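You operate a simulated robot arm through the tools that you are given. There is no shell and no other tool. Be economical: measure what you need, move in short steps, check, and stop when the job is done.

You are at the controls of a simulated robot arm. One attempt, no reset.

## Task
Slide the curry pot under the mill, grind two turns of meal into it and stir till smooth.
Fine: pot under the spout first, spill none, stir with the wooden spoon and put it back.
Where things are to end (x, y in the base frame): curry pot within 0.025 m of [0.28, 0.48].

Only the result counts: the job must be done as asked and must still hold three seconds after the hand-in. Knocking over, shifting, dropping, spilling or breaking anything else fails it.

## Robot
A 6-joint arm with a two-finger parallel gripper, fixed in place. Base frame: the origin is at the foot of the arm, x ahead of it, y to its left, z up. Lengths are in m, angles in degrees, forces in N, time in s.
With the tool pointing down near the work surface it reaches from about 0.32 to 0.7 m from the base axis. Its first joint turns from -166.0 to 166.0 degrees. Payload 4.1 kg.
The tool frame sits at the grasp point between the pads (the TCP): z along the fingers, y along the line on which they close. The tips reach 0.023 m beyond it. Largest opening 0.094 m; finger width 0.038, thickness 0.01; the body of the gripper, 0.054 by 0.096 m, starts 0.039 m behind the TCP.
Orientation is that of the tool frame in the base frame, as [roll, pitch, yaw] about the fixed x, y, z axes, in that order (R = Rz(yaw) Ry(pitch) Rx(roll)). With the fingers straight down and closing along the base's y, the tool's x points along the base's -x, its y along +y and its z along -z.

## Interface
- The arm moves only by the tool move_arm. Its argument "plan" is a list of rows, each an object (a shift or turn left out is 0, a gripper value left out holds the last) with "xyz": the shift along the tool's x, y, z in cm, a list of three; "delta_rot": the turn, a rotation vector about the tool's x, y, z in degrees, a list of three. In form: [{"xyz": [tx, ty, tz], "delta_rot": [wx, wy, wz]}, ...]. A call has 1 to 10 rows; each row is the pose to reach, as a shift and turn from the pose commanded when the call began, along the tool's axes at that moment. "jaw" is the gripper command, from -1 (fully open) to 1 (shut), values between in proportion, set as the call begins (left out, the last holds). Rows are played at 5 a second. More than 0.05 m and 8.6 degrees between two rows, or a gripper value outside its range, and nothing of the call is played. Where a pose cannot be reached the arm comes as near as it can. A force on the tool above 90 N (or 10 N above the force at the start of the call, whichever is more), or a blocked arm, ends the call early, and 0.2 s more pass. The fingers move at their own pace (about 0.045 m/s each) and stop on an object; they squeeze with about 23 N. The grip force told is the motor's: it shows also when the fingers shut on nothing. Time passes only in rows, and 0.2 s behind the last, so rows that repeat a pose let the fingers close. It gives the time, the measured TCP pose, the force on the tool (base axes), the opening and the grip force at its end, in the units of the frame above (readings bear some noise), with the torque about the TCP (base axes, N m) and any sound that the robot's microphone picked up.
- Cameras (640 x 400 px; columns grow to the right, rows downward): "scene" is fixed at [0.4007, -0.6497, 1.4562]; the picture's right is [1.00, 0.04, 0.00], its down [0.02, -0.44, -0.90] and it looks along [-0.03, 0.90, -0.44] (base axes); focal length 373 px, centre (320, 200). "wrist" rides on the gripper at [0.086, 0.016, -0.075] in the tool frame; the picture's right is [-0.18, 0.98, 0.00], its down [-0.58, -0.11, -0.81] and it looks along [-0.79, -0.15, 0.59] (tool axes); focal length 243 px, centre (320, 200). There is no depth. A picture from a camera that has moved, and an enlarged one, comes with that camera's place and axes in the base frame and with its lens.
- grab_frame(camera): a new picture of that camera. It takes no simulated time.
- lift_body(by): slides the trunk up (or, below 0, down) by that many m; the arm rides with it, the base frame stays. It gives what a move gives, with no picture.
- inspect(camera, box): a new picture of the part [left, top, right, bottom] of that camera's present view, enlarged. It takes no simulated time.
- job_done(): hands the job in; it is judged then, once.

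Go step by step. Nothing tells you positions but the pictures and the camera data: compare them with the known pose of the tool, close in by small moves and look again before you grip or let go. The budget is 120 turns and 64 pictures, counting those below and the enlarged ones. Unless the task says otherwise, let go and move clear before handing in, and close with one line.

The tools are called after ">>>" as name(argument=value, ...) on one line, values as JSON. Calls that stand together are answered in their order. move_arm: Moves the arm, as the interface text tells. Its arguments: {"type":"object","properties":{"plan":{"type":"array","items":{"type":"object","properties":{"xyz":{"type":"array","items":{"type":"number"}},"delta_rot":{"type":"array","items":{"type":"number"}}}}},"jaw":{"type":"number"}},"required":["plan"]} The other tools are called the same way: lift_body (by) slides the trunk up or down; grab_frame (camera) takes a picture; inspect (camera, box) takes an enlarged picture of a part of a camera's view; job_done () hands the job in.

At the start:

```text
time: 0.0
eef_pos: [0.1052, 0.3476, 1.2485]
orientation: [180.0, 0.0, 180.0]
wrist_force: [0.8, -0.6, 0.2]
torque: [0.01, 0.01, 0.0]
gripper_width: 0.0939
grasp_force: 0.0
trunk travel left (down, up): [-0.525, 0.065]
```

scene: 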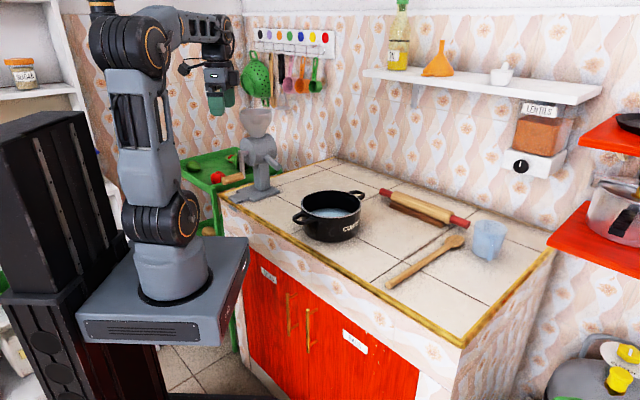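
wrist: 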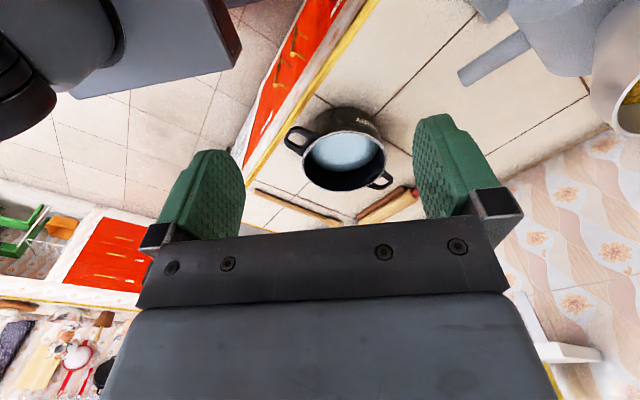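

I see the counter with a pot, a mill at the left rear, a wooden spoon and a rolling pin. I'll enlarge the key parts first to measure.

>>> inspect(camera="scene", box=[200, 90, 380, 250])

>>> inspect(camera="scene", box=[360, 170, 540, 310])

```text
2.50 times, centred on (290, 170) of scene
camera zoom: at [0.4007, -0.6497, 1.4562], right [1.0, 0.04, 0.0], down [0.02, -0.44, -0.9], along [-0.03, 0.9, -0.44], focal length 934 px, centre (395, 275)
```

zoom: 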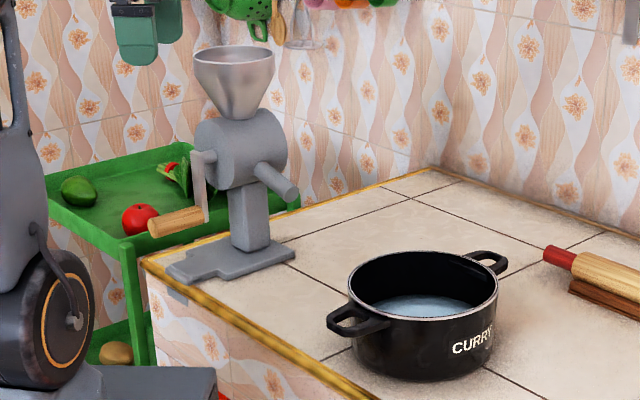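

```text
2.86 times, centred on (450, 240) of scene
camera zoom: at [0.4007, -0.6497, 1.4562], right [1.0, 0.04, 0.0], down [0.02, -0.44, -0.9], along [-0.03, 0.9, -0.44], focal length 1067 px, centre (-51, 86)
```

zoom: 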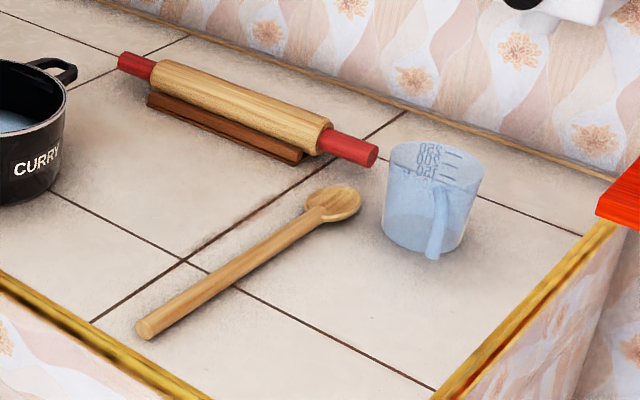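

The pot looks to be at about (0.40, 0.35) with its rim at z≈0.94, and the spout tip at about (0.22, 0.52, 0.99). I'll move the hand above the near-right rim, turned 45°, and look.

>>> move_arm(plan=[{"xyz": [-3.5, -0.5, 1], "delta_rot": [0, 0, -4.5]}, {"xyz": [-7, -1, 2], "delta_rot": [0, 0, -9]}, {"xyz": [-10.5, -1.5, 3], "delta_rot": [0, 0, -13.5]}, {"xyz": [-14, -2.2, 4.5], "delta_rot": [0, 0, -18]}, {"xyz": [-17.5, -3, 6], "delta_rot": [0, 0, -22.5]}, {"xyz": [-21, -3.5, 7.5], "delta_rot": [0, 0, -27]}, {"xyz": [-24.5, -4, 9], "delta_rot": [0, 0, -31.5]}, {"xyz": [-28, -4.6, 10], "delta_rot": [0, 0, -36]}, {"xyz": [-31.5, -5.2, 11], "delta_rot": [0, 0, -40.5]}, {"xyz": [-35, -5.8, 12], "delta_rot": [0, 0, -45]}], jaw=-1)

>>> grab_frame(camera="wrist")

>>> grab_frame(camera="scene")

```text
time: 2.2
eef_pos: [0.4585, 0.2923, 1.1288]
orientation: [-179.9, 0.1, -134.9]
wrist_force: [-0.3, -0.1, 0.3]
torque: [0.02, 0.01, -0.02]
gripper_width: 0.0939
grasp_force: 0.1
trunk travel left (down, up): [-0.525, 0.065]
```

```text
59 pictures are left
camera wrist: at [0.3859, 0.2413, 1.2036], right [-0.57, 0.82, 0.0], down [0.49, 0.33, 0.81], along [0.66, 0.46, -0.59], focal length 243 px, centre (320, 200)
```

wrist: 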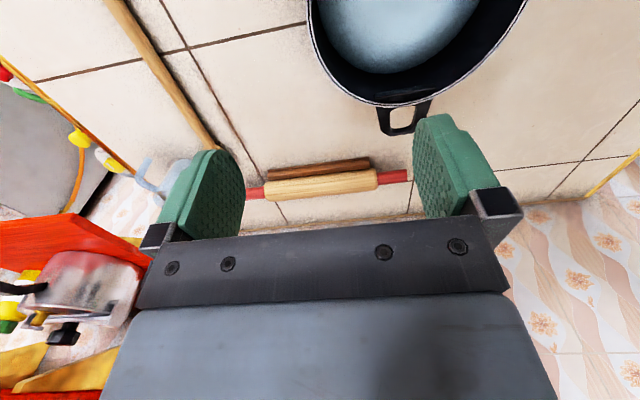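

```text
58 pictures are left
```

scene: 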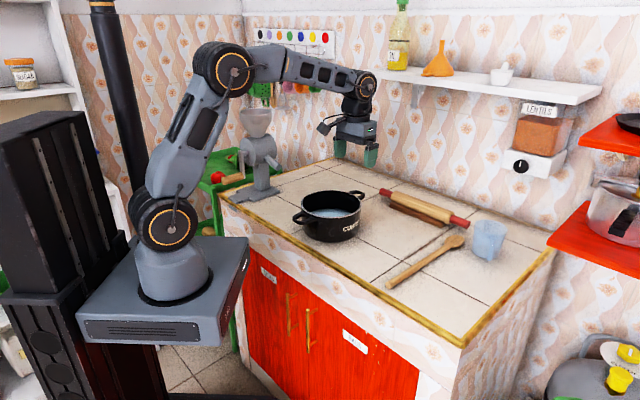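

The pot's centre is about (0.40, 0.352), its radius about 0.09, and the rim at z≈0.95. The handles lie along the other diagonal, so I'll go straight down with the open fingers straddling the near-right wall.

>>> move_arm(plan=[{"xyz": [0, -0.2, 2]}, {"xyz": [0, -0.4, 5]}, {"xyz": [0, -0.4, 8]}, {"xyz": [0, -0.4, 10.5]}, {"xyz": [0, -0.4, 12.5]}, {"xyz": [0, -0.4, 14]}, {"xyz": [0, -0.4, 15]}])

>>> inspect(camera="scene", box=[280, 140, 420, 250])

>>> grab_frame(camera="wrist")

```text
time: 3.8
eef_pos: [0.4584, 0.2869, 0.9784]
orientation: [-180.0, 0.0, -135.0]
wrist_force: [-0.1, -0.3, -0.3]
torque: [0.03, -0.03, -0.01]
gripper_width: 0.0941
grasp_force: 0.0
trunk travel left (down, up): [-0.525, 0.065]
```

```text
3.64 times, centred on (350, 195) of scene
camera zoom: at [0.4007, -0.6497, 1.4562], right [1.0, 0.04, 0.0], down [0.02, -0.44, -0.9], along [-0.03, 0.9, -0.44], focal length 1358 px, centre (211, 218)
```

zoom: 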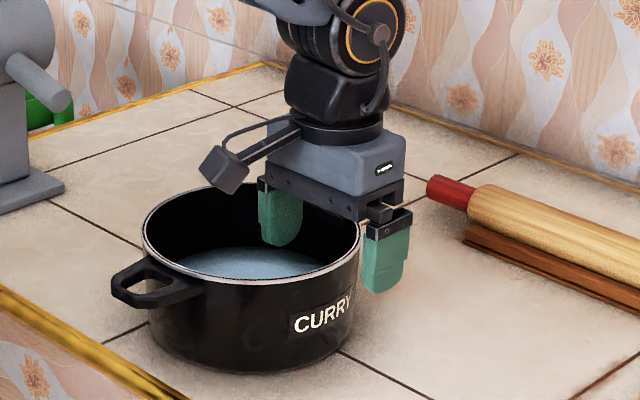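

```text
56 pictures are left
camera wrist: at [0.3865, 0.2364, 1.053], right [-0.56, 0.83, 0.0], down [0.49, 0.33, 0.81], along [0.67, 0.46, -0.59], focal length 243 px, centre (320, 200)
```

wrist: 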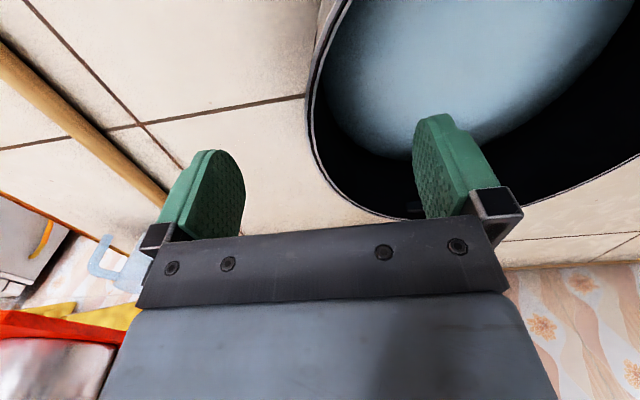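

The fingers straddle the wall as planned. I'll go down a bit more, then close on the wall.

>>> move_arm(plan=[{"xyz": [0, 0, 1]}, {"xyz": [0, 0, 2]}, {"xyz": [0, 0, 2.5]}])

>>> move_arm(plan=[{"xyz": [0, 0, 0]}, {"xyz": [0, 0, 0]}, {"xyz": [0, 0, 0]}, {"xyz": [0, 0, 0]}, {"xyz": [0, 0, 0]}, {"xyz": [0, 0, 0]}], jaw=1)

>>> inspect(camera="scene", box=[280, 140, 420, 250])

```text
time: 4.6
eef_pos: [0.4582, 0.2867, 0.9547]
orientation: [179.9, 0.0, -135.1]
wrist_force: [-0.4, 0.0, -0.4]
torque: [0.0, 0.0, -0.04]
gripper_width: 0.0936
grasp_force: 0.0
trunk travel left (down, up): [-0.525, 0.065]
```

```text
time: 6.0
eef_pos: [0.457, 0.2865, 0.9553]
orientation: [180.0, -0.1, -134.9]
wrist_force: [-3.1, -0.1, 0.2]
torque: [0.57, 0.28, 0.35]
gripper_width: 0.0044
grasp_force: 23.0
trunk travel left (down, up): [-0.525, 0.065]
```

```text
3.64 times, centred on (350, 195) of scene
camera zoom: at [0.4007, -0.6497, 1.4562], right [1.0, 0.04, 0.0], down [0.02, -0.44, -0.9], along [-0.03, 0.9, -0.44], focal length 1358 px, centre (211, 218)
```

zoom: 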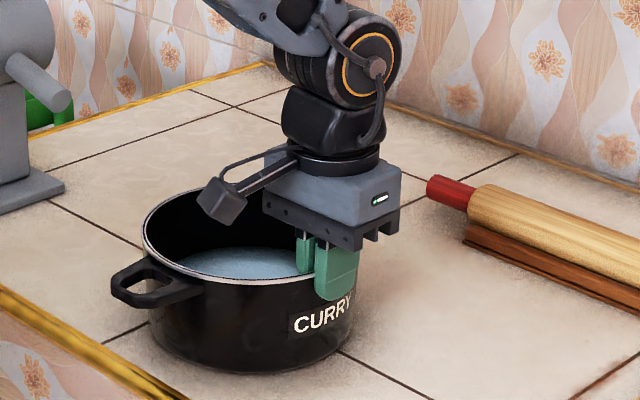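

The grip on the wall is firm, 4.4 mm thick. Now I'll slide the pot gently toward (0.28, 0.48).

>>> move_arm(plan=[{"xyz": [0, 0.2, 0]}, {"xyz": [0, 0.6, 0]}, {"xyz": [-0.1, 1.3, 0]}, {"xyz": [-0.15, 2.2, 0]}, {"xyz": [-0.2, 3.2, 0]}, {"xyz": [-0.25, 4.2, 0]}, {"xyz": [-0.3, 5.2, 0]}, {"xyz": [-0.35, 6.1, 0]}, {"xyz": [-0.4, 6.7, 0]}, {"xyz": [-0.4, 7.0, 0]}])

>>> inspect(camera="scene", box=[220, 100, 380, 240])

```text
time: 8.2
eef_pos: [0.4111, 0.3385, 0.9542]
orientation: [-179.9, -0.1, -135.0]
wrist_force: [2.1, -3.1, 0.3]
torque: [0.69, 0.12, -0.08]
gripper_width: 0.0046
grasp_force: 23.2
trunk travel left (down, up): [-0.525, 0.065]
```

```text
2.86 times, centred on (300, 170) of scene
camera zoom: at [0.4007, -0.6497, 1.4562], right [1.0, 0.04, 0.0], down [0.02, -0.44, -0.9], along [-0.03, 0.9, -0.44], focal length 1067 px, centre (377, 286)
```

zoom: 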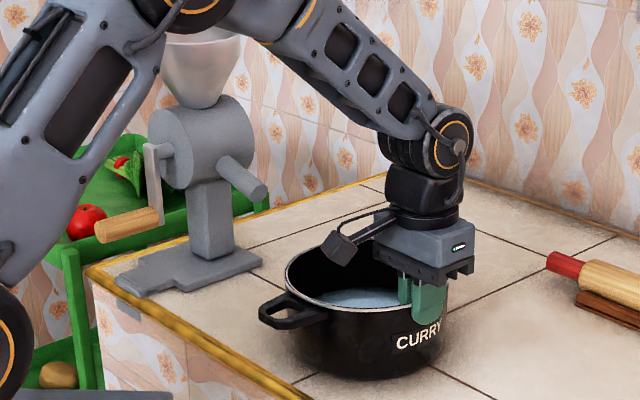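

The pot slides cleanly with little force. I'll continue the rest of the way.

>>> move_arm(plan=[{"xyz": [0, 0.3, 0]}, {"xyz": [-0.05, 0.9, 0]}, {"xyz": [-0.1, 1.8, 0]}, {"xyz": [-0.2, 3.0, 0]}, {"xyz": [-0.3, 4.4, 0]}, {"xyz": [-0.4, 5.8, 0]}, {"xyz": [-0.5, 7.2, 0]}, {"xyz": [-0.6, 8.5, 0]}, {"xyz": [-0.7, 9.3, 0]}, {"xyz": [-0.7, 9.7, 0]}])

>>> grab_frame(camera="wrist")

>>> inspect(camera="scene", box=[220, 100, 380, 240])

```text
time: 10.4
eef_pos: [0.3486, 0.4138, 0.9555]
orientation: [-180.0, 0.0, -135.0]
wrist_force: [2.8, -3.3, 0.2]
torque: [0.53, 0.3, 0.09]
gripper_width: 0.0044
grasp_force: 23.0
trunk travel left (down, up): [-0.525, 0.065]
```

```text
53 pictures are left
camera wrist: at [0.2751, 0.3637, 1.0291], right [-0.56, 0.83, 0.0], down [0.49, 0.33, 0.81], along [0.66, 0.46, -0.59], focal length 243 px, centre (320, 200)
```

wrist: 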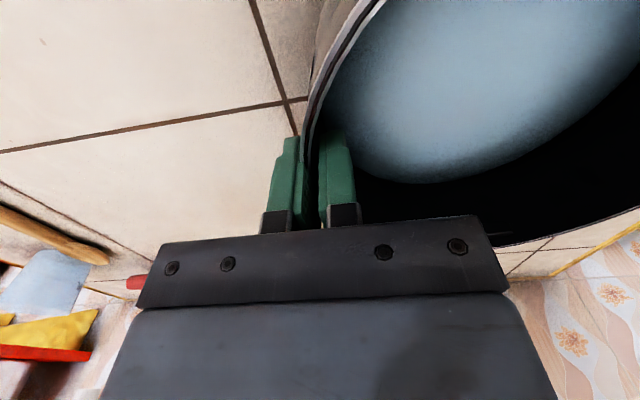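

```text
2.86 times, centred on (300, 170) of scene
camera zoom: at [0.4007, -0.6497, 1.4562], right [1.0, 0.04, 0.0], down [0.02, -0.44, -0.9], along [-0.03, 0.9, -0.44], focal length 1067 px, centre (377, 286)
```

zoom: 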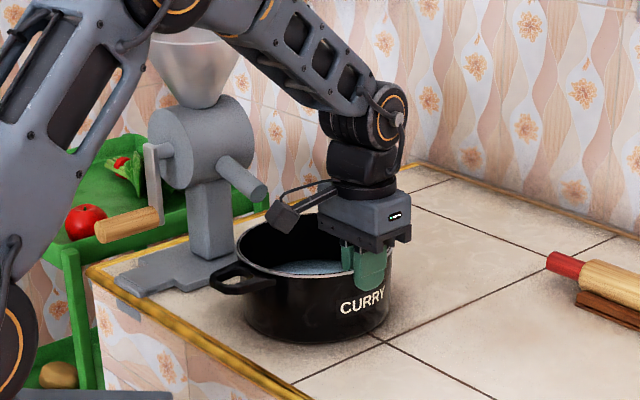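

The pot's centre is now at about (0.288, 0.475). I'll nudge it another 1.3 cm toward the spout, then release.

>>> move_arm(plan=[{"xyz": [0, 0.3, 0]}, {"xyz": [0, 0.8, 0]}, {"xyz": [0, 1.2, 0]}, {"xyz": [0, 1.3, 0]}, {"xyz": [0, 1.3, 0]}, {"xyz": [0, 1.3, 0]}])

>>> move_arm(plan=[{"xyz": [0, 0, 0]}, {"xyz": [0, 0, 0]}, {"xyz": [0, 0, 0]}], jaw=-0.3)

>>> move_arm(plan=[{"xyz": [0, 0, -1]}, {"xyz": [0, 0, -3]}, {"xyz": [0, 0, -6]}, {"xyz": [0, 0, -10]}, {"xyz": [0, -3, -14]}, {"xyz": [0, -6, -18]}, {"xyz": [0, -9, -22]}])

>>> grab_frame(camera="scene")

>>> grab_frame(camera="wrist")

```text
time: 11.8
eef_pos: [0.339, 0.4228, 0.955]
orientation: [-179.9, 0.0, -135.0]
wrist_force: [3.3, -3.3, 1.1]
torque: [0.36, 0.45, 0.07]
gripper_width: 0.0044
grasp_force: 23.2
trunk travel left (down, up): [-0.525, 0.065]
```

```text
time: 12.6
eef_pos: [0.3391, 0.4224, 0.9558]
orientation: [-179.9, 0.0, -135.0]
wrist_force: [1.1, 0.0, -0.4]
torque: [0.0, -0.01, 0.0]
gripper_width: 0.0609
grasp_force: 0.0
trunk travel left (down, up): [-0.525, 0.065]
```

```text
time: 14.2
eef_pos: [0.4026, 0.3554, 1.1735]
orientation: [-179.9, -0.1, -134.9]
wrist_force: [0.2, 0.0, -0.1]
torque: [0.01, 0.0, -0.03]
gripper_width: 0.0611
grasp_force: 0.0
trunk travel left (down, up): [-0.525, 0.065]
```

```text
51 pictures are left
```

scene: 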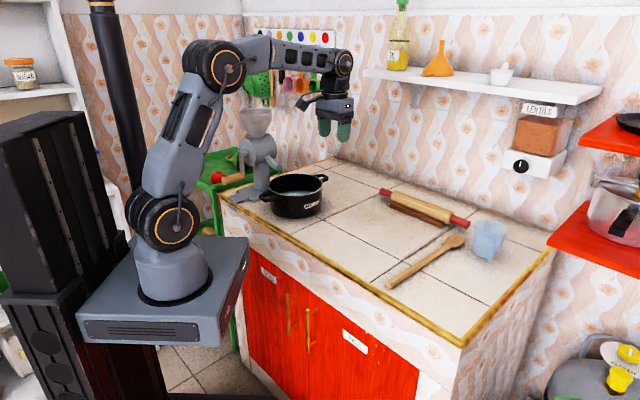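

```text
50 pictures are left
camera wrist: at [0.3297, 0.3041, 1.2473], right [-0.57, 0.82, 0.0], down [0.49, 0.33, 0.81], along [0.67, 0.46, -0.59], focal length 243 px, centre (320, 200)
```

wrist: 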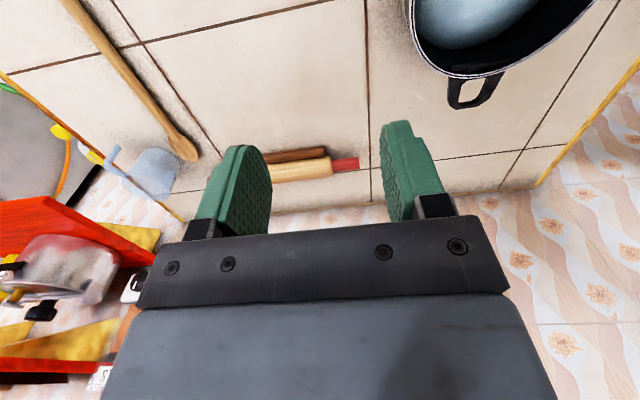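

The pot is placed. Now I'll turn the hand so that the wrist camera looks at the mill and its crank.

>>> move_arm(plan=[{"xyz": [0.9, 0.4, -1.1], "delta_rot": [0, 0, -7.5]}, {"xyz": [1.8, 0.9, -2.2], "delta_rot": [0, 0, -15]}, {"xyz": [2.8, 1.3, -3.3], "delta_rot": [0, 0, -22.5]}, {"xyz": [3.8, 1.8, -4.4], "delta_rot": [0, 0, -30]}, {"xyz": [4.7, 2.3, -5.5], "delta_rot": [0, 0, -37.5]}, {"xyz": [5.7, 2.7, -6.6], "delta_rot": [0, 0, -45]}, {"xyz": [6.7, 3.2, -7.7], "delta_rot": [0, 0, -52.5]}, {"xyz": [7.6, 3.6, -8.8], "delta_rot": [0, 0, -60]}, {"xyz": [8.5, 4.1, -9.9], "delta_rot": [0, 0, -67.5]}, {"xyz": [9.5, 4.6, -11], "delta_rot": [0, 0, -75]}])

>>> grab_frame(camera="wrist")

>>> inspect(camera="scene", box=[190, 90, 340, 230])

```text
time: 16.4
eef_pos: [0.3026, 0.3235, 1.2852]
orientation: [-179.9, 0.0, -59.8]
wrist_force: [0.0, -0.4, 0.6]
torque: [-0.04, -0.02, 0.03]
gripper_width: 0.0608
grasp_force: 0.1
trunk travel left (down, up): [-0.525, 0.065]
```

```text
49 pictures are left
camera wrist: at [0.3312, 0.2401, 1.3576], right [-0.94, -0.33, 0.0], down [-0.2, 0.56, 0.81], along [-0.27, 0.76, -0.59], focal length 243 px, centre (320, 200)
```

wrist: 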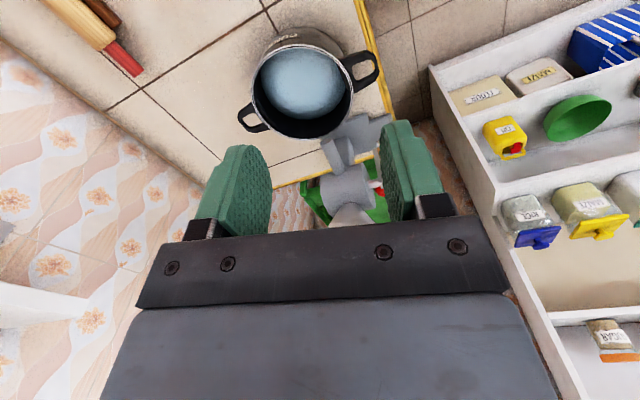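

```text
2.86 times, centred on (265, 160) of scene
camera zoom: at [0.4007, -0.6497, 1.4562], right [1.0, 0.04, 0.0], down [0.02, -0.44, -0.9], along [-0.03, 0.9, -0.44], focal length 1067 px, centre (477, 314)
```

zoom: 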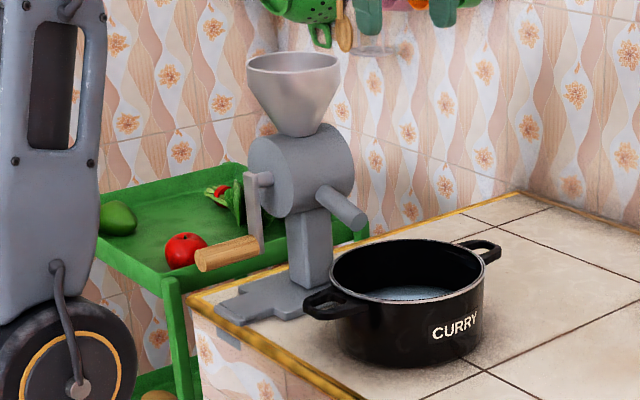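

The mill is visible between the fingers; I'll enlarge it.

>>> inspect(camera="wrist", box=[230, 60, 430, 230])

```text
2.35 times, centred on (330, 145) of wrist
camera zoom: at [0.3312, 0.2401, 1.3576], right [-0.94, -0.33, 0.0], down [-0.2, 0.56, 0.81], along [-0.27, 0.76, -0.59], focal length 571 px, centre (296, 329)
```

zoom: 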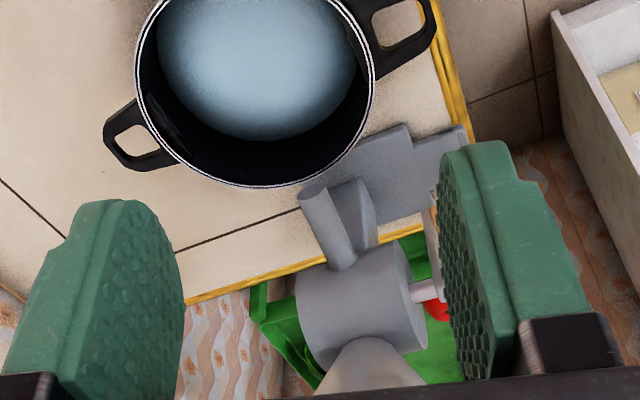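

The pot is centred at about (0.28, 0.482) and the spout tip at (0.22, 0.515, 1.01) is above it. The crank hub is near (0.10, 0.555, 1.04), so I'll turn the hand back to look at the crank from its own side.

>>> move_arm(plan=[{"xyz": [-1.2, 1.5, 0], "delta_rot": [0, 0, 8]}, {"xyz": [-2.5, 3.1, 0], "delta_rot": [0, 0, 16]}, {"xyz": [-3.7, 4.7, 0], "delta_rot": [0, 0, 24]}, {"xyz": [-5, 6.3, 0], "delta_rot": [0, 0, 32]}, {"xyz": [-6.3, 7.9, 0], "delta_rot": [0, 0, 40]}, {"xyz": [-7.6, 9.5, 0], "delta_rot": [0, 0, 48]}, {"xyz": [-8.8, 11, 0], "delta_rot": [0, 0, 56]}, {"xyz": [-10, 12.6, 0], "delta_rot": [0, 0, 64]}, {"xyz": [-11.3, 14.2, 0], "delta_rot": [0, 0, 72]}, {"xyz": [-12.6, 15.8, 0], "delta_rot": [0, 0, 80]}])

```text
time: 18.6
eef_pos: [0.101, 0.3525, 1.2847]
orientation: [179.9, 0.0, -140.1]
wrist_force: [0.0, 0.0, 0.2]
torque: [0.0, 0.01, 0.01]
gripper_width: 0.0609
grasp_force: 0.0
trunk travel left (down, up): [-0.525, 0.065]
```

I'll go on to the crank-side viewpoint.

>>> move_arm(plan=[{"xyz": [-0.4, 2.2, 0], "delta_rot": [0, 0, 6]}, {"xyz": [-0.8, 4.5, 0.4], "delta_rot": [0, 0, 12]}, {"xyz": [-1.2, 6.8, 0.8], "delta_rot": [0, 0, 18]}, {"xyz": [-1.6, 9, 1.2], "delta_rot": [0, 0, 24]}, {"xyz": [-2, 11.3, 1.8], "delta_rot": [0, 0, 30]}, {"xyz": [-2.4, 13.6, 2.4], "delta_rot": [0, 0, 36]}, {"xyz": [-2.8, 15.8, 3], "delta_rot": [0, 0, 40]}])

>>> grab_frame(camera="wrist")

>>> inspect(camera="scene", box=[160, 60, 300, 220])

```text
time: 20.2
eef_pos: [0.0224, 0.4934, 1.2559]
orientation: [-179.9, 0.1, 179.8]
wrist_force: [-0.4, 0.1, 0.3]
torque: [0.0, 0.02, -0.02]
gripper_width: 0.0611
grasp_force: 0.1
trunk travel left (down, up): [-0.525, 0.065]
```

```text
46 pictures are left
camera wrist: at [-0.0643, 0.511, 1.3285], right [0.19, 0.98, 0.0], down [0.58, -0.11, 0.81], along [0.79, -0.15, -0.59], focal length 243 px, centre (320, 200)
```

wrist: 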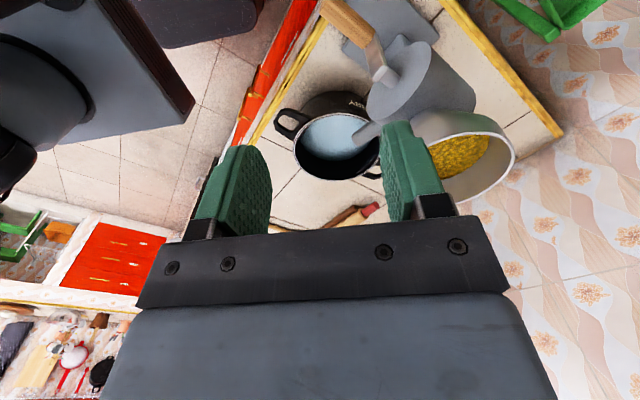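

```text
2.50 times, centred on (230, 140) of scene
camera zoom: at [0.4007, -0.6497, 1.4562], right [1.0, 0.04, 0.0], down [0.02, -0.44, -0.9], along [-0.03, 0.9, -0.44], focal length 934 px, centre (545, 350)
```

zoom: 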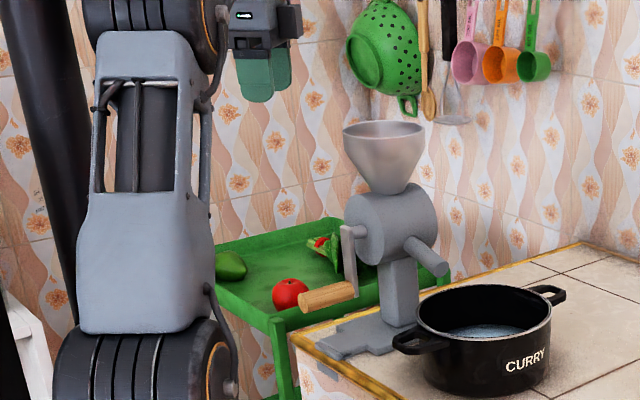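

I'll enlarge the crank in the wrist view to triangulate it.

>>> inspect(camera="wrist", box=[300, 0, 480, 115])

>>> inspect(camera="scene", box=[220, 130, 290, 190])

```text
3.48 times, centred on (390, 58) of wrist
camera zoom: at [-0.0643, 0.511, 1.3285], right [0.19, 0.98, 0.0], down [0.58, -0.11, 0.81], along [0.79, -0.15, -0.59], focal length 844 px, centre (76, 696)
```

zoom: 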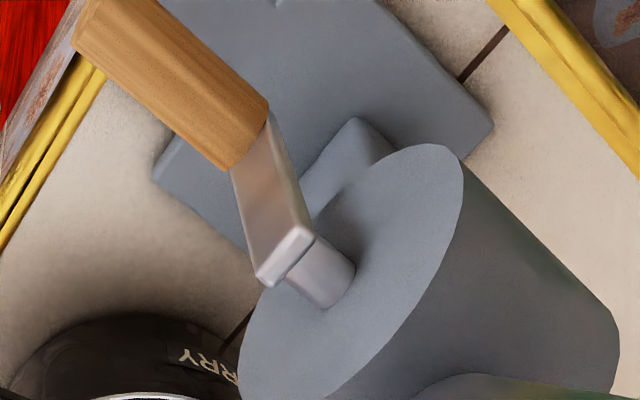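

```text
6.67 times, centred on (255, 160) of scene
camera zoom: at [0.4007, -0.6497, 1.4562], right [1.0, 0.04, 0.0], down [0.02, -0.44, -0.9], along [-0.03, 0.9, -0.44], focal length 2490 px, centre (753, 467)
```

zoom: 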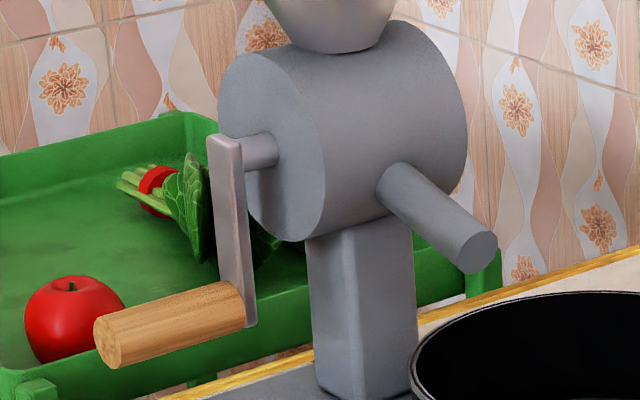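

The crank axis runs diagonally, along about (-0.67, -0.74): hub at (0.091, 0.555, 1.04), and the handle hangs straight down from (0.090, 0.554) out to (0.037, 0.495) at z≈0.96. I'll go above the handle, aligned with it, and look.

>>> move_arm(plan=[{"xyz": [-0.4, 0.3, 0.5], "delta_rot": [0, 0, -5]}, {"xyz": [-0.8, 0.6, 1], "delta_rot": [0, 0, -10]}, {"xyz": [-1.2, 0.9, 2], "delta_rot": [0, 0, -15]}, {"xyz": [-1.6, 1.2, 3], "delta_rot": [0, 0, -20]}, {"xyz": [-2, 1.5, 4.5], "delta_rot": [0, 0, -25]}, {"xyz": [-2.4, 1.8, 6], "delta_rot": [0, 0, -30]}, {"xyz": [-2.8, 2.1, 7.5], "delta_rot": [0, 0, -35]}, {"xyz": [-3.2, 2.4, 9], "delta_rot": [0, 0, -40]}, {"xyz": [-3.5, 2.6, 10.5], "delta_rot": [0, 0, -45]}, {"xyz": [-3.8, 2.8, 12], "delta_rot": [0, 0, -48]}], jaw=-1)

>>> grab_frame(camera="wrist")

>>> inspect(camera="scene", box=[190, 90, 310, 200])

```text
time: 22.4
eef_pos: [0.0622, 0.5204, 1.1337]
orientation: [-180.0, -0.1, -132.0]
wrist_force: [0.1, 0.1, -0.1]
torque: [0.0, 0.03, -0.01]
gripper_width: 0.0941
grasp_force: 0.1
trunk travel left (down, up): [-0.525, 0.065]
```

```text
42 pictures are left
camera wrist: at [-0.0086, 0.4665, 1.2076], right [-0.61, 0.79, 0.0], down [0.47, 0.36, 0.81], along [0.64, 0.49, -0.59], focal length 243 px, centre (320, 200)
```

wrist: 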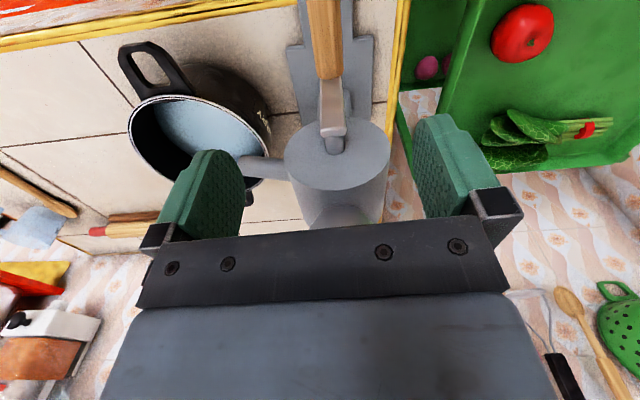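

```text
3.64 times, centred on (250, 145) of scene
camera zoom: at [0.4007, -0.6497, 1.4562], right [1.0, 0.04, 0.0], down [0.02, -0.44, -0.9], along [-0.03, 0.9, -0.44], focal length 1358 px, centre (574, 400)
```

zoom: 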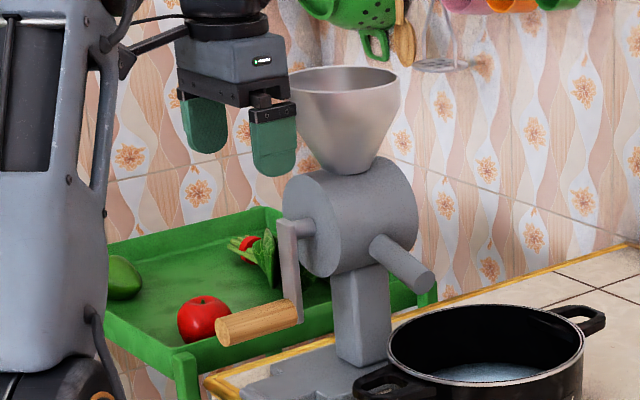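

The handle turns out to run at 45°, offset about 5 mm from the tool; hub z≈1.041, handle z≈0.959, radius about 0.082. I'll correct and descend over the handle.

>>> move_arm(plan=[{"xyz": [0, 0.55, 0], "delta_rot": [0, 0, 3]}, {"xyz": [0, 0.55, 3], "delta_rot": [0, 0, 3]}, {"xyz": [0, 0.55, 6], "delta_rot": [0, 0, 3]}, {"xyz": [0, 0.55, 9], "delta_rot": [0, 0, 3]}, {"xyz": [0, 0.55, 11], "delta_rot": [0, 0, 3]}, {"xyz": [0, 0.55, 13], "delta_rot": [0, 0, 3]}])

>>> grab_frame(camera="wrist")

>>> inspect(camera="scene", box=[190, 90, 310, 200])

```text
time: 23.8
eef_pos: [0.0572, 0.5243, 1.0039]
orientation: [-179.9, 0.0, -135.0]
wrist_force: [-0.2, 0.0, 0.6]
torque: [0.01, 0.01, 0.02]
gripper_width: 0.094
grasp_force: 0.0
trunk travel left (down, up): [-0.525, 0.065]
```

```text
40 pictures are left
camera wrist: at [-0.016, 0.4746, 1.0773], right [-0.56, 0.83, 0.0], down [0.49, 0.33, 0.81], along [0.67, 0.46, -0.59], focal length 243 px, centre (320, 200)
```

wrist: 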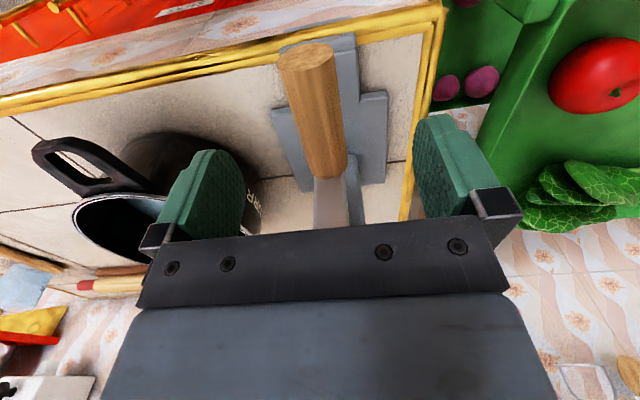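

```text
3.64 times, centred on (250, 145) of scene
camera zoom: at [0.4007, -0.6497, 1.4562], right [1.0, 0.04, 0.0], down [0.02, -0.44, -0.9], along [-0.03, 0.9, -0.44], focal length 1358 px, centre (574, 400)
```

zoom: 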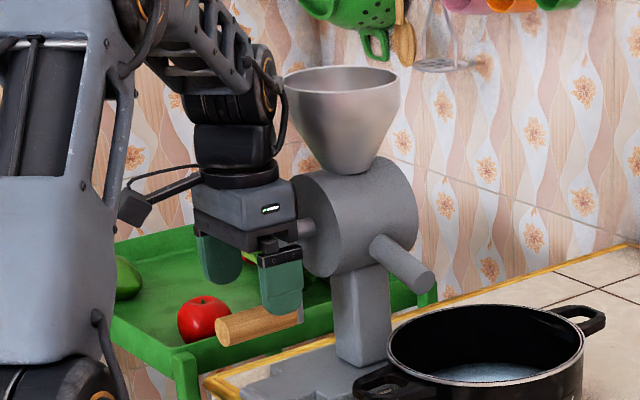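

I'm centred on the handle. I'll lower onto it and grip.

>>> move_arm(plan=[{"xyz": [0, 0, 1.5]}, {"xyz": [0, 0, 3]}, {"xyz": [0, 0, 4]}, {"xyz": [0, 0, 4.4]}])

>>> move_arm(plan=[{"xyz": [0, 0, 0]}, {"xyz": [0, 0, 0]}, {"xyz": [0, 0, 0]}, {"xyz": [0, 0, 0]}, {"xyz": [0, 0, 0]}], jaw=1)

>>> inspect(camera="scene", box=[190, 90, 310, 200])

```text
time: 24.4
eef_pos: [0.058, 0.5322, 1.0002]
orientation: [178.2, 2.3, -135.1]
wrist_force: [-0.2, -5.2, 31.6]
torque: [0.78, -0.94, -0.26]
gripper_width: 0.094
grasp_force: 0.1
trunk travel left (down, up): [-0.525, 0.065]
stopped in row 2: the force on the tool passed its limit at 100 N (the readings are from after the stop); the commanded pose is now the measured one
```

```text
time: 25.6
eef_pos: [0.0575, 0.5316, 0.9997]
orientation: [178.1, 2.3, -135.1]
wrist_force: [3.4, -2.7, 48.2]
torque: [0.98, -1.15, -0.19]
gripper_width: 0.0
grasp_force: 13.7
trunk travel left (down, up): [-0.525, 0.065]
```

```text
3.64 times, centred on (250, 145) of scene
camera zoom: at [0.4007, -0.6497, 1.4562], right [1.0, 0.04, 0.0], down [0.02, -0.44, -0.9], along [-0.03, 0.9, -0.44], focal length 1358 px, centre (574, 400)
```

zoom: 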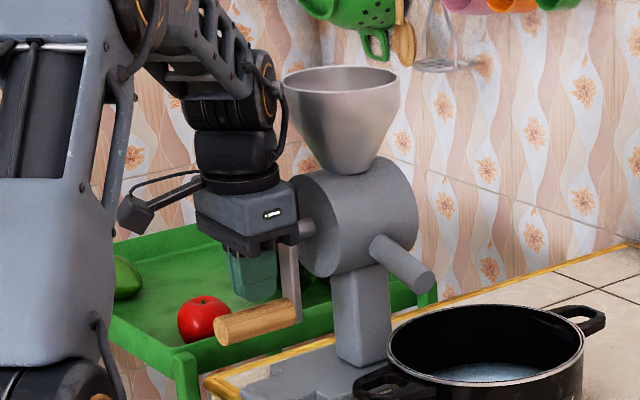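

The gripper body touched the top of the crank arm, since I was too close to the arm plane; nothing seems to have moved. I'll back up, level the tool, shift 1.4 cm outward along the handle and reopen.

>>> move_arm(plan=[{"xyz": [0, 0, -1]}, {"xyz": [0, 0, -2.5], "delta_rot": [1, 1.2, 0]}, {"xyz": [1, -0.2, -3.5], "delta_rot": [1.9, 2.3, 0]}, {"xyz": [1.95, -0.5, -3.5], "delta_rot": [1.9, 2.3, 0]}, {"xyz": [1.95, -0.5, -3.5], "delta_rot": [1.9, 2.3, 0]}])

>>> move_arm(plan=[{"xyz": [0, 0, 0]}, {"xyz": [0, 0, 0]}, {"xyz": [0, 0, 0]}, {"xyz": [0, 0, 0]}, {"xyz": [0, 0, 0]}], jaw=-1)

>>> grab_frame(camera="wrist")

>>> inspect(camera="scene", box=[190, 90, 310, 200])

```text
time: 26.8
eef_pos: [0.0478, 0.5143, 1.0281]
orientation: [-179.4, -0.7, -135.1]
wrist_force: [-0.8, -0.3, 0.2]
torque: [-0.01, 0.0, 0.01]
gripper_width: 0.0
grasp_force: 22.7
trunk travel left (down, up): [-0.525, 0.065]
```

```text
time: 28.0
eef_pos: [0.0468, 0.5145, 1.028]
orientation: [-179.5, -0.8, -135.0]
wrist_force: [-0.3, -0.4, -0.2]
torque: [0.0, -0.01, 0.0]
gripper_width: 0.094
grasp_force: 0.2
trunk travel left (down, up): [-0.525, 0.065]
```

```text
37 pictures are left
camera wrist: at [-0.0257, 0.4655, 1.1028], right [-0.57, 0.82, -0.01], down [0.49, 0.35, 0.8], along [0.66, 0.45, -0.6], focal length 243 px, centre (320, 200)
```

wrist: 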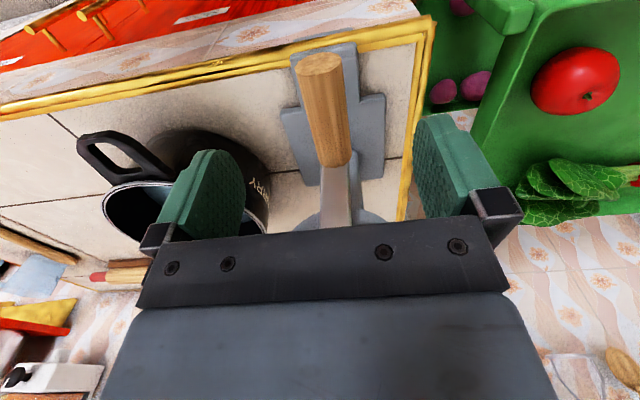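

```text
3.64 times, centred on (250, 145) of scene
camera zoom: at [0.4007, -0.6497, 1.4562], right [1.0, 0.04, 0.0], down [0.02, -0.44, -0.9], along [-0.03, 0.9, -0.44], focal length 1358 px, centre (574, 400)
```

zoom: 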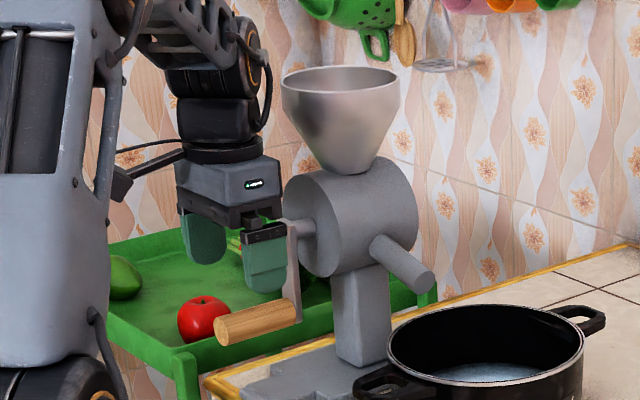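

The handle now spans from about -5 cm to +2 cm along the tool, offset about 3 mm, so the body clears the crank arm by about 2 cm. I'll level out and descend in steps.

>>> move_arm(plan=[{"xyz": [0, 0.3, 0.5], "delta_rot": [-0.5, -0.8, 0]}, {"xyz": [0, 0.3, 2], "delta_rot": [-0.5, -0.8, 0]}, {"xyz": [0, 0.3, 3.5], "delta_rot": [-0.5, -0.8, 0]}, {"xyz": [0, 0.3, 4.5], "delta_rot": [-0.5, -0.8, 0]}, {"xyz": [0, 0.3, 5.5], "delta_rot": [-0.5, -0.8, 0]}, {"xyz": [0, 0.3, 6.5], "delta_rot": [-0.5, -0.8, 0]}, {"xyz": [0, 0.3, 6.9], "delta_rot": [-0.5, -0.8, 0]}])

>>> inspect(camera="scene", box=[190, 90, 310, 200])

```text
time: 29.6
eef_pos: [0.0449, 0.5152, 0.9585]
orientation: [180.0, 0.1, -135.0]
wrist_force: [-0.1, -0.1, 0.1]
torque: [0.04, -0.01, 0.0]
gripper_width: 0.0942
grasp_force: 0.0
trunk travel left (down, up): [-0.525, 0.065]
```

```text
3.64 times, centred on (250, 145) of scene
camera zoom: at [0.4007, -0.6497, 1.4562], right [1.0, 0.04, 0.0], down [0.02, -0.44, -0.9], along [-0.03, 0.9, -0.44], focal length 1358 px, centre (574, 400)
```

zoom: 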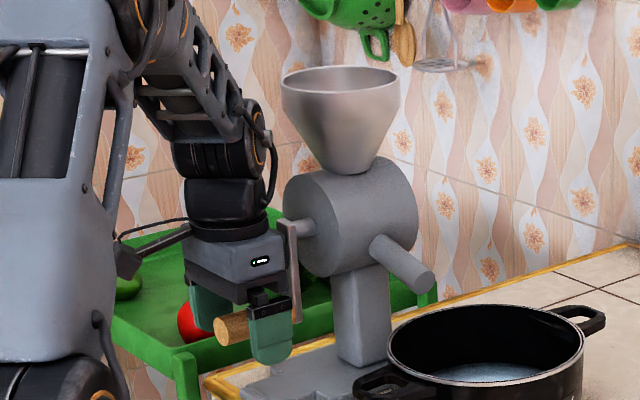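

The fingers straddle the handle without touching anything. I'll close on it now.

>>> move_arm(plan=[{"xyz": [0, 0, 0]}, {"xyz": [0, 0, 0]}, {"xyz": [0, 0, 0]}, {"xyz": [0, 0, 0]}, {"xyz": [0, 0, 0]}], jaw=1)

>>> inspect(camera="scene", box=[190, 90, 310, 200])

```text
time: 30.8
eef_pos: [0.0453, 0.5141, 0.9594]
orientation: [180.0, 0.1, -135.1]
wrist_force: [-0.2, 0.6, -0.8]
torque: [0.06, -0.06, -0.02]
gripper_width: 0.0277
grasp_force: 45.6
trunk travel left (down, up): [-0.525, 0.065]
```

```text
3.64 times, centred on (250, 145) of scene
camera zoom: at [0.4007, -0.6497, 1.4562], right [1.0, 0.04, 0.0], down [0.02, -0.44, -0.9], along [-0.03, 0.9, -0.44], focal length 1358 px, centre (574, 400)
```

zoom: 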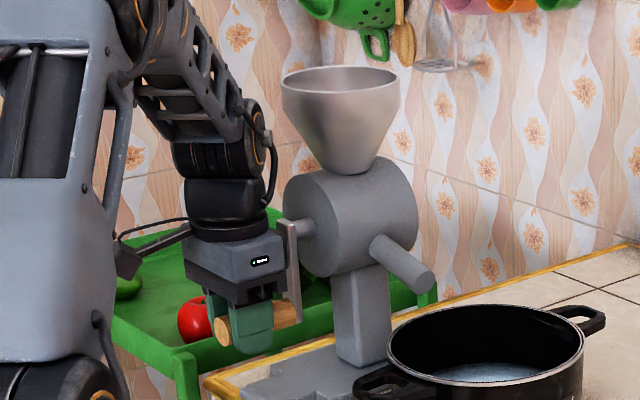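

The handle is gripped. I'll start turning clockwise as seen from the crank side, with a 30° test first.

>>> move_arm(plan=[{"xyz": [0, 0.72, -0.03]}, {"xyz": [0, 1.42, -0.12]}, {"xyz": [0, 2.12, -0.28]}, {"xyz": [0, 2.8, -0.49]}, {"xyz": [0, 3.47, -0.77]}, {"xyz": [0, 4.1, -1.1]}])

>>> inspect(camera="scene", box=[190, 90, 310, 200])

```text
time: 32.2
eef_pos: [0.0169, 0.544, 0.9689]
orientation: [180.0, 0.1, -135.0]
wrist_force: [4.2, -5.4, -2.8]
torque: [0.38, 0.25, -0.04]
gripper_width: 0.0273
grasp_force: 45.4
trunk travel left (down, up): [-0.525, 0.065]
```

```text
3.64 times, centred on (250, 145) of scene
camera zoom: at [0.4007, -0.6497, 1.4562], right [1.0, 0.04, 0.0], down [0.02, -0.44, -0.9], along [-0.03, 0.9, -0.44], focal length 1358 px, centre (574, 400)
```

zoom: 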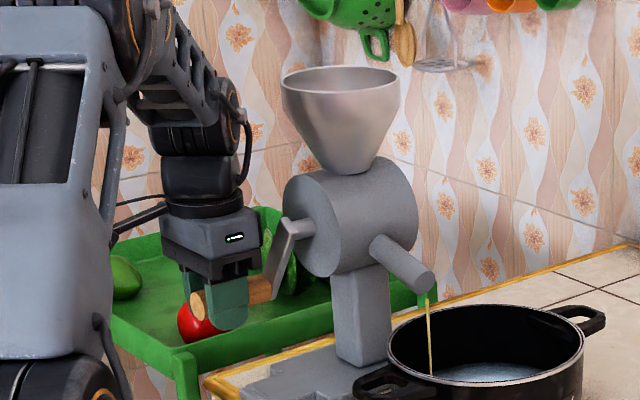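

Meal is streaming into the pot and the force is small. I'll continue along the circle.

>>> move_arm(plan=[{"xyz": [0, 1.7, -1.3]}, {"xyz": [0, 3.0, -3.0]}, {"xyz": [0, 3.82, -4.98]}, {"xyz": [0, 4.1, -7.1]}, {"xyz": [0, 3.82, -9.22]}, {"xyz": [0, 3.0, -11.2]}, {"xyz": [0, 1.7, -12.9]}, {"xyz": [0, 0, -14.2]}, {"xyz": [0, -1.98, -15.02]}, {"xyz": [0, -4.1, -15.3]}])

>>> inspect(camera="scene", box=[190, 60, 330, 220])

```text
time: 34.4
eef_pos: [0.0452, 0.5172, 1.1252]
orientation: [179.6, 0.4, -134.9]
wrist_force: [-0.1, 6.3, 11.6]
torque: [0.4, 0.05, -0.07]
gripper_width: 0.0273
grasp_force: 45.2
trunk travel left (down, up): [-0.525, 0.065]
```

```text
2.50 times, centred on (260, 140) of scene
camera zoom: at [0.4007, -0.6497, 1.4562], right [1.0, 0.04, 0.0], down [0.02, -0.44, -0.9], along [-0.03, 0.9, -0.44], focal length 934 px, centre (470, 350)
```

zoom: 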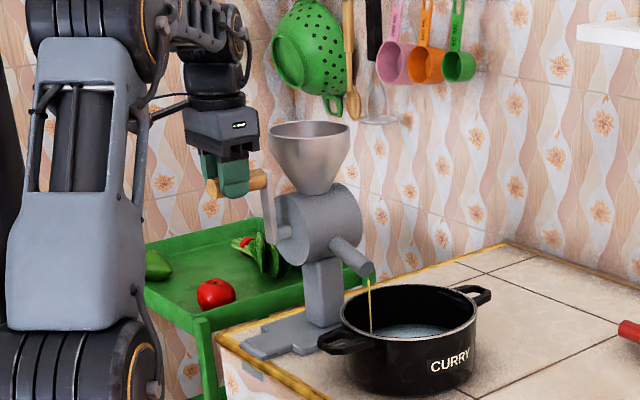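

Half a turn is done and it's working well. I'll continue down the other side.

>>> move_arm(plan=[{"xyz": [0, -2.12, 0.28]}, {"xyz": [0, -4.1, 1.1]}, {"xyz": [0, -5.8, 2.4]}, {"xyz": [0, -7.1, 4.1]}, {"xyz": [0, -7.92, 6.08]}, {"xyz": [0, -8.2, 8.2]}, {"xyz": [0, -7.92, 10.32]}, {"xyz": [0, -7.1, 12.3]}, {"xyz": [0, -5.8, 14.0]}, {"xyz": [0, -4.1, 15.3]}])

>>> inspect(camera="scene", box=[190, 60, 330, 220])

```text
time: 36.6
eef_pos: [0.0741, 0.4842, 0.9669]
orientation: [-179.6, -0.3, -135.0]
wrist_force: [0.4, -14.3, -14.4]
torque: [-0.24, 0.3, -0.04]
gripper_width: 0.0277
grasp_force: 44.8
trunk travel left (down, up): [-0.525, 0.065]
```

```text
2.50 times, centred on (260, 140) of scene
camera zoom: at [0.4007, -0.6497, 1.4562], right [1.0, 0.04, 0.0], down [0.02, -0.44, -0.9], along [-0.03, 0.9, -0.44], focal length 934 px, centre (470, 350)
```

zoom: 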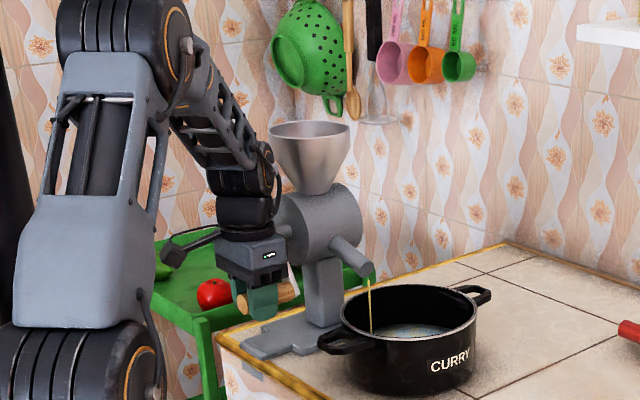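

Almost a full turn is done. Now the second turn.

>>> move_arm(plan=[{"xyz": [0, 1.98, 0.82]}, {"xyz": [0, 4.1, 1.1]}, {"xyz": [0, 6.22, 0.82]}, {"xyz": [0, 8.2, 0]}, {"xyz": [0, 9.9, -1.3]}, {"xyz": [0, 11.2, -3.0]}, {"xyz": [0, 12.02, -4.98]}, {"xyz": [0, 12.3, -7.1]}, {"xyz": [0, 12.02, -9.22]}, {"xyz": [0, 11.2, -11.2]}])

>>> inspect(camera="scene", box=[190, 60, 330, 220])

```text
time: 38.8
eef_pos: [-0.0009, 0.5617, 1.08]
orientation: [-179.6, -0.2, -135.0]
wrist_force: [30.7, -23.9, -27.2]
torque: [0.45, -0.27, 0.1]
gripper_width: 0.0277
grasp_force: 45.1
trunk travel left (down, up): [-0.525, 0.065]
```

```text
2.50 times, centred on (260, 140) of scene
camera zoom: at [0.4007, -0.6497, 1.4562], right [1.0, 0.04, 0.0], down [0.02, -0.44, -0.9], along [-0.03, 0.9, -0.44], focal length 934 px, centre (470, 350)
```

zoom: 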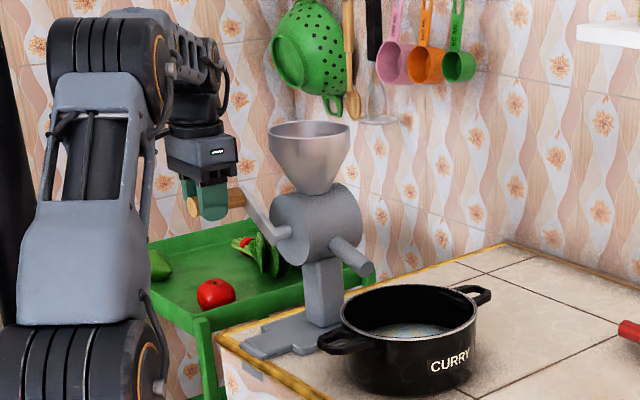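

The readings fit a circle whose centre is about 6 mm to the side of my assumption. I'll correct for that and continue, watching the flow.

>>> move_arm(plan=[{"xyz": [0, -1.42, -1.17]}, {"xyz": [0, -3.0, -2.62]}, {"xyz": [0, -4.9, -3.61]}, {"xyz": [0, -6.99, -4.07]}, {"xyz": [0, -9.12, -3.98]}, {"xyz": [0, -11.17, -3.33]}])

>>> inspect(camera="scene", box=[190, 60, 330, 220])

```text
time: 40.2
eef_pos: [0.0747, 0.4849, 1.114]
orientation: [179.9, 0.2, -135.1]
wrist_force: [2.9, 7.7, 3.4]
torque: [0.29, 0.36, 0.05]
gripper_width: 0.0275
grasp_force: 44.8
trunk travel left (down, up): [-0.525, 0.065]
```

```text
2.50 times, centred on (260, 140) of scene
camera zoom: at [0.4007, -0.6497, 1.4562], right [1.0, 0.04, 0.0], down [0.02, -0.44, -0.9], along [-0.03, 0.9, -0.44], focal length 934 px, centre (470, 350)
```

zoom: 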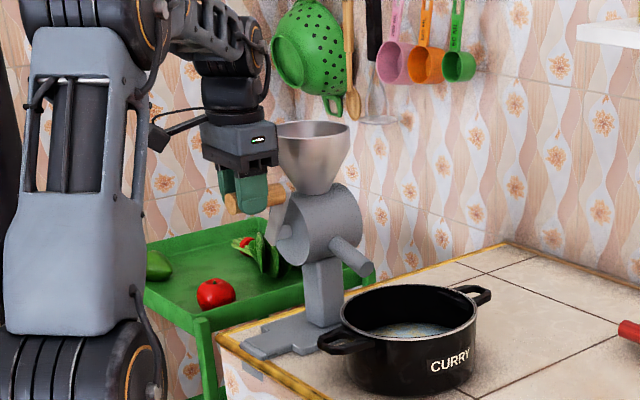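

The crank follows easily but no stream is visible right now. I'll continue a quarter turn and check during motion.

>>> move_arm(plan=[{"xyz": [0, -1.8, 1.15]}, {"xyz": [0, -3.25, 2.73]}, {"xyz": [0, -4.24, 4.63]}, {"xyz": [0, -4.7, 6.72]}, {"xyz": [0, -4.61, 8.85]}])

>>> inspect(camera="scene", box=[220, 110, 340, 220])

>>> grab_frame(camera="wrist")

```text
time: 41.4
eef_pos: [0.1003, 0.4582, 1.0279]
orientation: [180.0, 0.2, -134.8]
wrist_force: [-33.7, 18.7, 13.1]
torque: [-0.1, 1.16, -0.2]
gripper_width: 0.0276
grasp_force: 44.8
trunk travel left (down, up): [-0.525, 0.065]
```

```text
3.64 times, centred on (280, 165) of scene
camera zoom: at [0.4007, -0.6497, 1.4562], right [1.0, 0.04, 0.0], down [0.02, -0.44, -0.9], along [-0.03, 0.9, -0.44], focal length 1358 px, centre (466, 327)
```

zoom: 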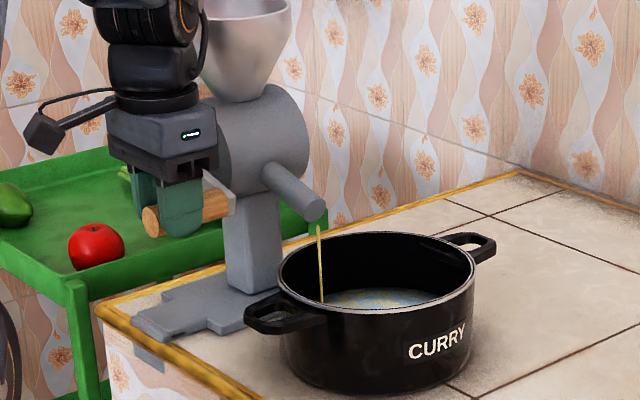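

```text
27 pictures are left
camera wrist: at [0.0269, 0.4076, 1.1006], right [-0.57, 0.82, 0.0], down [0.49, 0.33, 0.81], along [0.67, 0.46, -0.59], focal length 243 px, centre (320, 200)
```

wrist: 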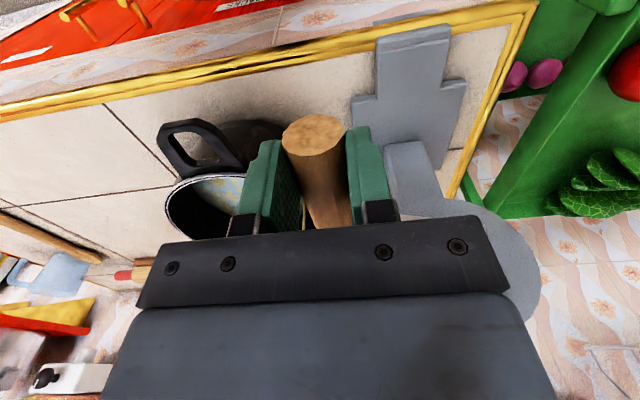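

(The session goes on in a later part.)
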